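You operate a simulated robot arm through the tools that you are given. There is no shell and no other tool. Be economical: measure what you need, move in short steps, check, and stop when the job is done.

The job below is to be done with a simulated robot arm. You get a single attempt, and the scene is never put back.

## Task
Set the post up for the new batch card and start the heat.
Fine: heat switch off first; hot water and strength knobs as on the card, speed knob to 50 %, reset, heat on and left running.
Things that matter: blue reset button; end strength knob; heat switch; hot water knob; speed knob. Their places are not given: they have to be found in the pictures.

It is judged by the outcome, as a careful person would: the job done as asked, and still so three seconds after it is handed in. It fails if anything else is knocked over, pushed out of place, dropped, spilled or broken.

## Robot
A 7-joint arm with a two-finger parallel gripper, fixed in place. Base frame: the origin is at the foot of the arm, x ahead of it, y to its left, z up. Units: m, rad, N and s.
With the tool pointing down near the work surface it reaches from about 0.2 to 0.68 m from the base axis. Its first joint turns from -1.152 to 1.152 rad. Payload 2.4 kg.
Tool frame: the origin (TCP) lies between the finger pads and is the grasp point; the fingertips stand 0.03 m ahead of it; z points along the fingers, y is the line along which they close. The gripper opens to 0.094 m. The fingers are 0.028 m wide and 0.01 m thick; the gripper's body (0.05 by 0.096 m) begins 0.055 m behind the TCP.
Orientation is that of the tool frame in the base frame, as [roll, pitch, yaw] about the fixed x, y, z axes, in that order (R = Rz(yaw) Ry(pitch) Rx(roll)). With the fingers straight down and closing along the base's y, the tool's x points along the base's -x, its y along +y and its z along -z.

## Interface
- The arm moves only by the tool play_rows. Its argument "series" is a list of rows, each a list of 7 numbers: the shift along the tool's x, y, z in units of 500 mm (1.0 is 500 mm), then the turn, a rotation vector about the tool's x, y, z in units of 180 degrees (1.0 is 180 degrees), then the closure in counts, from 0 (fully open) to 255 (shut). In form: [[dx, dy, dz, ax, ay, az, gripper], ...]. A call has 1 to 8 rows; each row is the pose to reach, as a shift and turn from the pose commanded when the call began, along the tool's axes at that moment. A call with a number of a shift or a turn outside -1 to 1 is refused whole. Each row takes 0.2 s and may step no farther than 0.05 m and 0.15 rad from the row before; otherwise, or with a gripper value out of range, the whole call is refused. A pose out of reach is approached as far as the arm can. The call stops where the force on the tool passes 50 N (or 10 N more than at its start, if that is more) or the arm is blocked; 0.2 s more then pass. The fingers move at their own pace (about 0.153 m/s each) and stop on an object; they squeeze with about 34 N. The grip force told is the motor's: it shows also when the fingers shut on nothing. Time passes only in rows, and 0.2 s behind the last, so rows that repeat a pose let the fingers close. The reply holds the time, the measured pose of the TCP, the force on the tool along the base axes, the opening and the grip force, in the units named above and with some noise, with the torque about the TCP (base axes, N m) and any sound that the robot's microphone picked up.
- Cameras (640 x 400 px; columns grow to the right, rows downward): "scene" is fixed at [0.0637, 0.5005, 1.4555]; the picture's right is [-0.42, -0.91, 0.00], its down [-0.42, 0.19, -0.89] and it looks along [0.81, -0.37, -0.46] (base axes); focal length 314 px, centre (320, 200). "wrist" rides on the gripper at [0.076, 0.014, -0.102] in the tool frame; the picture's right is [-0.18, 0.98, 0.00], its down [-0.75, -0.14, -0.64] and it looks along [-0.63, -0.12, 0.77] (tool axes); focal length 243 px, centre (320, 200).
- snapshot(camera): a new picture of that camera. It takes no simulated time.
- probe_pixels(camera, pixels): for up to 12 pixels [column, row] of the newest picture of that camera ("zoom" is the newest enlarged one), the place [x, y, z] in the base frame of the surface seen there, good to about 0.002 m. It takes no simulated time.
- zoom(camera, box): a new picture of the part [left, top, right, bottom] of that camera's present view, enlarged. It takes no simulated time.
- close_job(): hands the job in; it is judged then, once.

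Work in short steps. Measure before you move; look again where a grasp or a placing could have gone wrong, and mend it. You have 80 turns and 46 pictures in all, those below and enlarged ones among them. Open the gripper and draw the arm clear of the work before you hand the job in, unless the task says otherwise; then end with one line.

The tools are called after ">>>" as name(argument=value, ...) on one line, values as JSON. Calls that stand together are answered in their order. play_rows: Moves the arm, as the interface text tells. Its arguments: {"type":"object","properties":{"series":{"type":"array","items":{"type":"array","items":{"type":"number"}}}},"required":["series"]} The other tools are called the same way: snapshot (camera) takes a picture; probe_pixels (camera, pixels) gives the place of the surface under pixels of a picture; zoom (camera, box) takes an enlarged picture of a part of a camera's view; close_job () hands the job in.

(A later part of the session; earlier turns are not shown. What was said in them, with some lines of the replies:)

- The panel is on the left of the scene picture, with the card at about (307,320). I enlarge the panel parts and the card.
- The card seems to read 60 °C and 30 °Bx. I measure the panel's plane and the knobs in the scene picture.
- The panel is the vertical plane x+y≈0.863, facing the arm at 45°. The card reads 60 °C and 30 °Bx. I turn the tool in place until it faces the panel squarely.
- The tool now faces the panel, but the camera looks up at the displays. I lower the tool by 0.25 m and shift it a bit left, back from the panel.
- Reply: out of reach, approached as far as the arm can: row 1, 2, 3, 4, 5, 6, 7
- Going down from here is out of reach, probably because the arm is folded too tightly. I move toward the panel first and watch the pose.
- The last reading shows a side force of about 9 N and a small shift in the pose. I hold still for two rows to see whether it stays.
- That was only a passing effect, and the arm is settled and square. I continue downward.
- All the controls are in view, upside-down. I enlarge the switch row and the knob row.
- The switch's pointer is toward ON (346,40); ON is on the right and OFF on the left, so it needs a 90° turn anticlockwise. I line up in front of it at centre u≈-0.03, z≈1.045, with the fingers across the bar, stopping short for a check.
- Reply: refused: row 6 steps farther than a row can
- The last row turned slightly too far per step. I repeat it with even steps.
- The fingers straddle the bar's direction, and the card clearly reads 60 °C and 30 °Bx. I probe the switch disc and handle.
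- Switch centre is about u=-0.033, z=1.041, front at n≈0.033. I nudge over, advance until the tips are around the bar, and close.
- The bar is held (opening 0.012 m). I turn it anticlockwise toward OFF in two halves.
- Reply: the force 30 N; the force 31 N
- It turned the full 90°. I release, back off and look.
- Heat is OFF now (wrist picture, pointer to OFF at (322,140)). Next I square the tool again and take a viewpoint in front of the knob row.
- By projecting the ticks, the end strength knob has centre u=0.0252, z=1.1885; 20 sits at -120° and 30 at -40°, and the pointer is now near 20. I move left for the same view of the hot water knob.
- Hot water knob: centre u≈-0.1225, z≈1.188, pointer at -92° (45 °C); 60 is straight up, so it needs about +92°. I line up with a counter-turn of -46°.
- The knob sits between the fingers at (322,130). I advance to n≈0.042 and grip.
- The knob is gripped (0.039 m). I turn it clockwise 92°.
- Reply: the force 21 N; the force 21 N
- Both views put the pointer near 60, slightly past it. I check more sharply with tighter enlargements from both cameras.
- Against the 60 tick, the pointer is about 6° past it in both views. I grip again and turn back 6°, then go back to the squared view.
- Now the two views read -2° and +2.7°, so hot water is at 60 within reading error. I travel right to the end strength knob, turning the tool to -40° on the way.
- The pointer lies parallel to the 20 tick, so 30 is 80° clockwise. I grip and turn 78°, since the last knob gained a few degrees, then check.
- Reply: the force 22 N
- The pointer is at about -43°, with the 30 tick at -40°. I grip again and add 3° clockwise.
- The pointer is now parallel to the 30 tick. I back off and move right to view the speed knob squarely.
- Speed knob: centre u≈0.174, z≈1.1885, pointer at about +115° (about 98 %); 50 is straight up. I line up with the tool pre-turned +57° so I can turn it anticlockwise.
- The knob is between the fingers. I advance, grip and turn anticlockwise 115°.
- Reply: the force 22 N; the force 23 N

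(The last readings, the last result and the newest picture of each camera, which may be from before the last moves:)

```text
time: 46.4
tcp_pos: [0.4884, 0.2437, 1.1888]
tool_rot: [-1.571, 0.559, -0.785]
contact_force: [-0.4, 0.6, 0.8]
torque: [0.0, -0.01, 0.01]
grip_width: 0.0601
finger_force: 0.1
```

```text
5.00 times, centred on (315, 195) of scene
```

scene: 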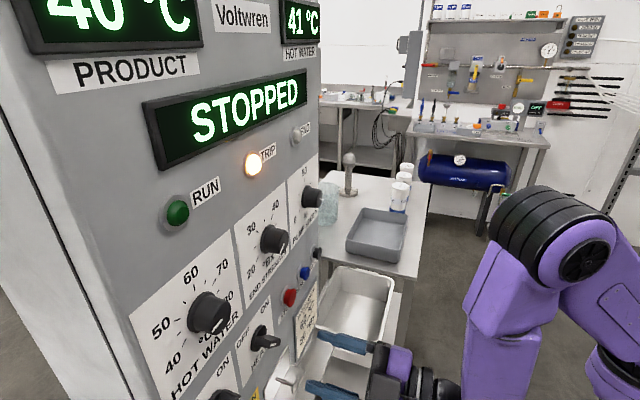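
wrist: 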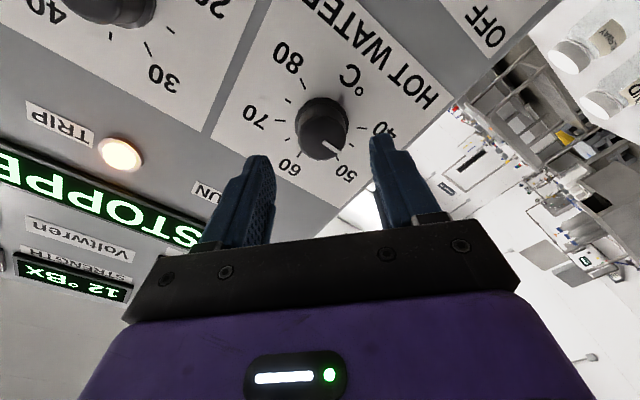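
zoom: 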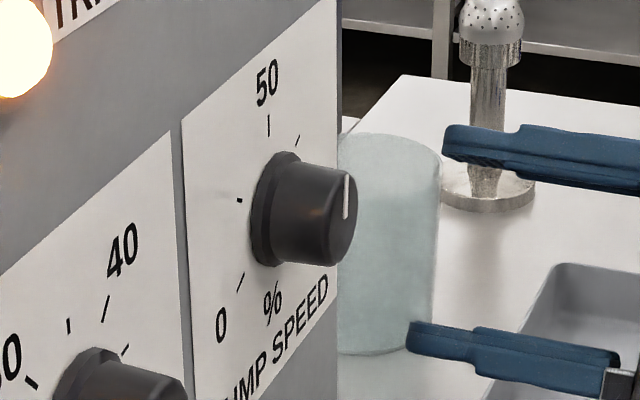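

The pointer is about 5° past the 50 tick (≈52 %). I grip again and turn back 5°.

>>> play_rows(series=[[0, 0, 0.05, 0, 0, 0, 92], [0, 0, 0.1, 0, 0, 0, 92], [0, 0, 0.1, 0, 0, 0, 255], [0, 0, 0.1, 0, 0, 0, 255], [0, 0, 0.1, 0, 0, -0.014, 255], [0, 0, 0.1, 0, 0, -0.028, 255], [0, 0, 0.1, 0, 0, -0.028, 255]])

>>> play_rows(series=[[0, 0, 0, 0, 0, 0, 92], [0, 0, 0, 0, 0, 0, 92], [0, 0, -0.08, 0, 0, 0, 92], [0, 0, -0.1, 0, 0, 0, 92], [0, 0, -0.1, 0, 0, 0, 92]])

>>> zoom(camera="wrist", box=[275, 90, 355, 170])

```text
time: 48.0
tcp_pos: [0.5245, 0.278, 1.1884]
tool_rot: [-1.565, 0.471, -0.785]
contact_force: [-4.1, -13.0, 13.4]
torque: [0.6, -0.58, 0.47]
grip_width: 0.0395
finger_force: 45.0
```

```text
time: 49.2
tcp_pos: [0.4896, 0.2434, 1.1877]
tool_rot: [-1.571, 0.471, -0.784]
contact_force: [0.6, 0.2, -0.4]
torque: [0.0, -0.02, 0.01]
grip_width: 0.0601
finger_force: 0.2
```

```text
5.00 times, centred on (315, 130) of wrist
```

zoom: 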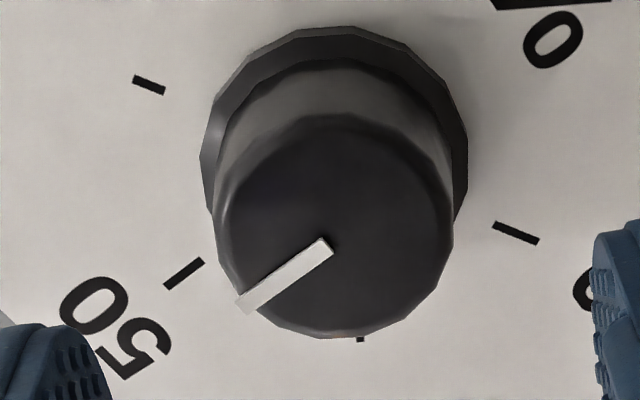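

The pointer is now parallel to the 50 tick. Before lowering to the reset button, I measure the tables and the ledge nearby in the scene picture.

>>> snapshot(camera="scene")

>>> probe_pixels(camera="scene", pixels=[[350, 262], [410, 275], [372, 210], [330, 270], [392, 283], [350, 350], [310, 345], [290, 385], [305, 272], [303, 278], [325, 200], [340, 320]])

```text
7 pictures are left
```

scene: 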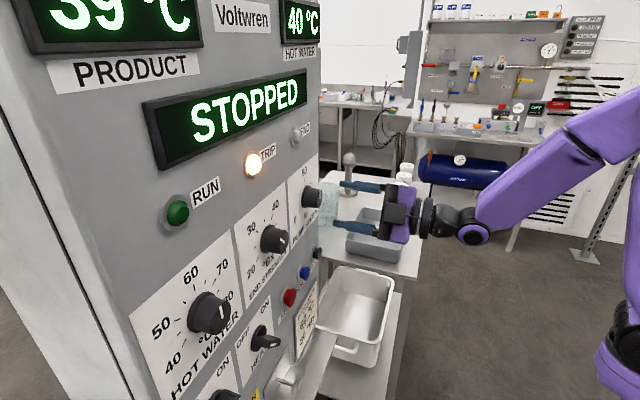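

```text
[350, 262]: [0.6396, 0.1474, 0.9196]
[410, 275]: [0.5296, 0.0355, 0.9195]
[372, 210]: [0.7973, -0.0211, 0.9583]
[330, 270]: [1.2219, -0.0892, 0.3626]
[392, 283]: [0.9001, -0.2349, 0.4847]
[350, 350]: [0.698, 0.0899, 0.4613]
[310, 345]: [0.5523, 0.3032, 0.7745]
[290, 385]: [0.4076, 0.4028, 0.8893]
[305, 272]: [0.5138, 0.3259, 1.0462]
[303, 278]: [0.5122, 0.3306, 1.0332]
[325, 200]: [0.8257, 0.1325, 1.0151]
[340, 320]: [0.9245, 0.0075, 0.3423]
```

The table edge is at u≈0.35, well clear. The blue button's centre is about u=0.133, z=1.041. I close the fingers and move to stand in front of it, squared up.

>>> play_rows(series=[[0.0076, 0.037, -0.02, 0, 0, 0.0438, 150], [0.0151, 0.075, -0.02, 0, 0, 0.0875, 255], [0.0227, 0.112, -0.02, 0, 0, 0.1313, 255], [0.0302, 0.15, -0.02, 0, 0, 0.175, 255], [0.0378, 0.187, -0.02, 0, 0, 0.2188, 255], [0.0453, 0.224, -0.02, 0, 0, 0.2625, 255], [0.0529, 0.262, -0.02, 0, 0, 0.3063, 255], [0.0604, 0.299, -0.02, 0, 0, 0.35, 255]])

>>> play_rows(series=[[0, 0, 0, 0, 0, 0, 255]])

>>> snapshot(camera="wrist")

```text
time: 51.0
tcp_pos: [0.4517, 0.2658, 1.0409]
tool_rot: [1.276, 1.567, 2.061]
contact_force: [-0.3, -0.2, -1.1]
torque: [-0.02, 0.0, 0.01]
grip_width: 0.0001
finger_force: 32.6
```

```text
time: 51.4
tcp_pos: [0.4533, 0.2652, 1.0394]
tool_rot: [0.997, 1.569, 1.783]
contact_force: [-0.5, -0.3, 0.0]
torque: [-0.02, 0.01, 0.0]
grip_width: 0.0002
finger_force: 33.3
```

```text
6 pictures are left
```

wrist: 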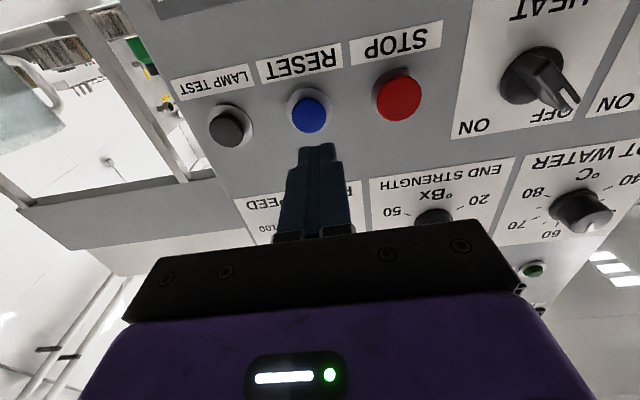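

The blue button's face is seen at (310,113). I probe its centre and rim.

>>> probe_pixels(camera="wrist", pixels=[[310, 115], [297, 113], [323, 113], [310, 104], [310, 128], [289, 110], [331, 106], [308, 90], [399, 100], [230, 130]])

```text
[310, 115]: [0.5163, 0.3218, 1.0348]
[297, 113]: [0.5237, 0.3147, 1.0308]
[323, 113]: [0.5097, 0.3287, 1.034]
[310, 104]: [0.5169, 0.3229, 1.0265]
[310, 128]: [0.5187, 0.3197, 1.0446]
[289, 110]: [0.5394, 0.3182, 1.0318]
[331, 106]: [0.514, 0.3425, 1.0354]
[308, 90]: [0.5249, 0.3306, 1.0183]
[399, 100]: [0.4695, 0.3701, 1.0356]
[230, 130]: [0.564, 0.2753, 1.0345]
```

Button centre is u=0.1376, z=1.0355, face at n=0.017. I line up and press gently in small steps.

>>> play_rows(series=[[0.0096, -0.0092, 0.05, 0, 0, 0, 255], [0.0096, -0.0092, 0.1, 0, 0, 0, 255], [0.0096, -0.0092, 0.11, 0, 0, 0, 255], [0.0096, -0.0092, 0.114, 0, 0, 0, 255], [0.0096, -0.0092, 0.118, 0, 0, 0, 255]])

```text
time: 52.6
tcp_pos: [0.4975, 0.3038, 1.0361]
tool_rot: [-0.211, 1.57, 0.573]
contact_force: [-1.2, -1.6, -0.8]
torque: [-0.01, -0.02, 0.0]
grip_width: 0.0
finger_force: 33.7
heard: click
```

A click was heard. I back off and look at the lamps and display.

>>> play_rows(series=[[0, 0, -0.04, 0, 0, 0, 255], [0, 0, -0.12, 0, 0, 0, 200], [0, 0, -0.12, 0, 0, 0, 100]])

>>> snapshot(camera="scene")

```text
time: 53.4
tcp_pos: [0.4555, 0.2616, 1.0385]
tool_rot: [-0.215, 1.571, 0.57]
contact_force: [-0.2, -0.3, 0.0]
torque: [-0.01, -0.01, 0.02]
grip_width: 0.0573
finger_force: 0.0
```

```text
5 pictures are left
```

scene: 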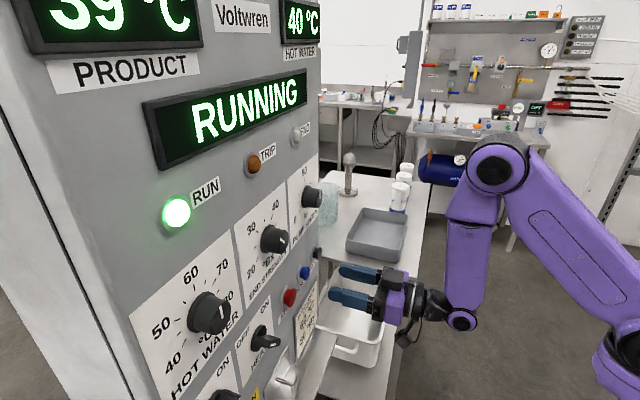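

The trip has cleared and the display reads RUNNING. I move left to the heat switch, which is at OFF, with the fingers turned -45° across its bar.

>>> play_rows(series=[[0, 0.048, 0, 0, 0, -0.036, 100], [0, 0.096, 0, 0, 0, -0.072, 100], [0, 0.144, 0, 0, 0, -0.108, 100], [0, 0.192, 0, 0, 0, -0.144, 100], [-0.005, 0.24, 0, 0, 0, -0.18, 100], [-0.005, 0.288, 0, 0, 0, -0.216, 100], [-0.005, 0.335, 0, 0, 0, -0.25, 100], [-0.005, 0.335, 0, 0, 0, -0.25, 100]])

>>> snapshot(camera="wrist")

```text
time: 55.2
tcp_pos: [0.3374, 0.3817, 1.0375]
tool_rot: [-1.57, 0.784, -0.784]
contact_force: [-0.9, 0.7, -0.4]
torque: [0.0, -0.02, 0.0]
grip_width: 0.0573
finger_force: 0.0
```

```text
4 pictures are left
```

wrist: 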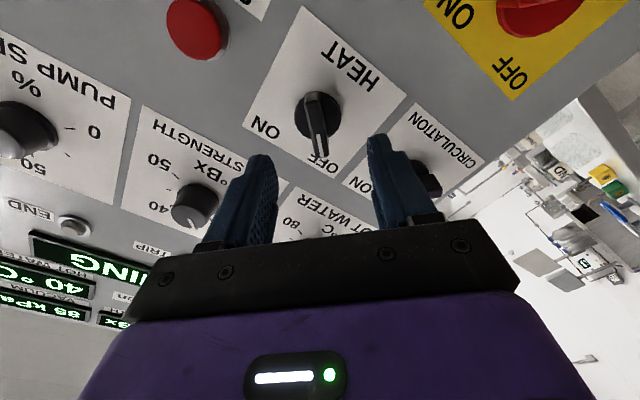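

The bar at (318,125) lies between the fingers, and the pose matches the earlier grip. I advance, grip and turn clockwise 90° to ON.

>>> play_rows(series=[[0, 0, 0.05, 0, 0, 0, 100], [0, 0, 0.113, 0, 0, 0, 100], [0, 0, 0.113, 0, 0, 0, 255], [0, 0, 0.113, 0, 0, 0, 255]])

>>> play_rows(series=[[0, 0, 0, 0, 0, 0.042, 255], [0, 0, 0, 0, 0, 0.084, 255], [0, 0, 0, 0, 0, 0.126, 255], [0, 0, 0, 0, 0, 0.168, 255], [0, 0, 0, 0, 0, 0.21, 255], [0, 0, 0, 0, 0, 0.25, 255]])

>>> play_rows(series=[[0, 0, 0, 0, 0, 0.042, 255], [0, 0, 0, 0, 0, 0.084, 255], [0, 0, 0, 0, 0, 0.126, 255], [0, 0, 0, 0, 0, 0.168, 255], [0, 0, 0, 0, 0, 0.21, 255], [0, 0, 0, 0, 0, 0.25, 255]])

>>> play_rows(series=[[0, 0, 0, 0, 0, 0, 100], [0, 0, 0, 0, 0, 0, 100], [0, 0, -0.08, 0, 0, 0, 100], [0, 0, -0.16, 0, 0, 0, 60], [0, 0, -0.24, 0, 0, 0, 0], [0, 0, -0.24, 0, 0, 0, 0]])

>>> snapshot(camera="wrist")

>>> zoom(camera="scene", box=[130, 70, 340, 400])

```text
time: 56.2
tcp_pos: [0.3779, 0.4196, 1.0381]
tool_rot: [-1.566, 0.785, -0.785]
contact_force: [1.8, -8.1, 11.1]
torque: [-0.11, 0.15, 0.24]
grip_width: 0.0119
finger_force: 44.7
```

```text
time: 57.6
tcp_pos: [0.3788, 0.4204, 1.0393]
tool_rot: [1.126, 1.567, 1.909]
contact_force: [17.2, 5.6, 10.8]
torque: [-0.52, 0.49, -0.08]
grip_width: 0.0119
finger_force: 45.4
```

```text
time: 59.0
tcp_pos: [0.3762, 0.4206, 1.0386]
tool_rot: [1.566, 0.781, 2.351]
contact_force: [23.8, 16.2, 12.5]
torque: [-0.47, 0.3, 0.33]
grip_width: 0.0119
finger_force: 45.4
```

```text
time: 60.4
tcp_pos: [0.2919, 0.3332, 1.0364]
tool_rot: [1.572, 0.786, 2.355]
contact_force: [1.4, -1.0, 0.5]
torque: [-0.01, 0.0, -0.04]
grip_width: 0.094
finger_force: 0.0
```

```text
3 pictures are left
```

wrist: 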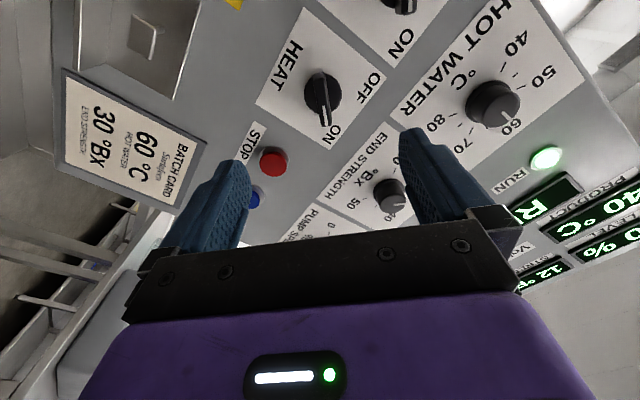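

```text
1.21 times, centred on (235, 235) of scene
```

zoom: 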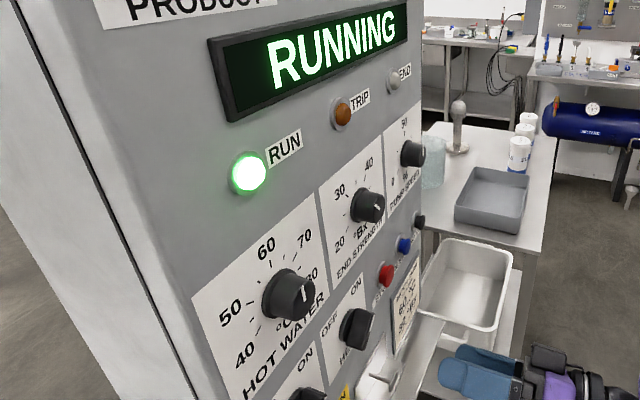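

Heat points to ON, RUN is lit, and the gripper is open. I draw back a little more, let some seconds pass, and check that it keeps running.

>>> play_rows(series=[[0, 0, -0.05, 0, 0, 0, 0], [0, 0, -0.05, 0, 0, 0, 0], [0, 0, -0.05, 0, 0, 0, 0], [0, 0, -0.05, 0, 0, 0, 0], [0, 0, -0.05, 0, 0, 0, 0], [0, 0, -0.05, 0, 0, 0, 0], [0, 0, -0.05, 0, 0, 0, 0], [0, 0, -0.05, 0, 0, 0, 0]])

>>> play_rows(series=[[0, 0, 0, 0, 0, 0, 0], [0, 0, 0, 0, 0, 0, 0], [0, 0, 0, 0, 0, 0, 0], [0, 0, 0, 0, 0, 0, 0], [0, 0, 0, 0, 0, 0, 0], [0, 0, 0, 0, 0, 0, 0], [0, 0, 0, 0, 0, 0, 0], [0, 0, 0, 0, 0, 0, 0]])

>>> snapshot(camera="scene")

```text
time: 62.2
tcp_pos: [0.2734, 0.3177, 1.0371]
tool_rot: [1.571, 0.785, 2.356]
contact_force: [0.4, 0.2, -0.3]
torque: [-0.02, 0.0, 0.0]
grip_width: 0.0941
finger_force: 0.2
```

```text
time: 64.0
tcp_pos: [0.2728, 0.3172, 1.0366]
tool_rot: [1.572, 0.784, 2.356]
contact_force: [-0.5, 0.2, 0.6]
torque: [0.01, 0.01, -0.01]
grip_width: 0.094
finger_force: 0.1
```

```text
1 pictures are left
```

scene: 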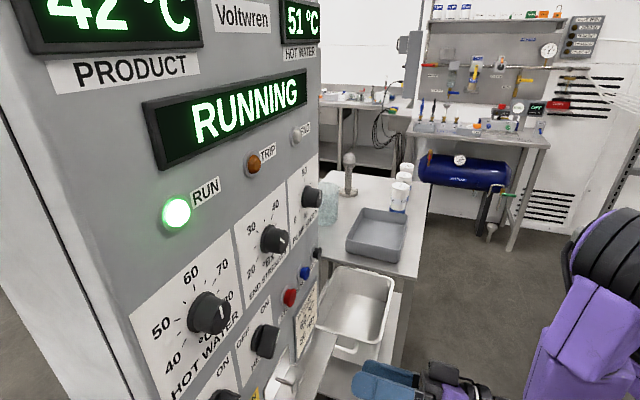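

Hot water is climbing (51 °C), the product is warming, RUNNING shows and there is no trip. The arm is clear, so I hand the job in.

>>> close_job()

```text
The job is handed in.
```

The post is set for the new batch and the heat is on and running: hot water at 60 °C, end strength at 30 °Bx and speed at 50 %, each within what I can read from the dial, with the trip reset.
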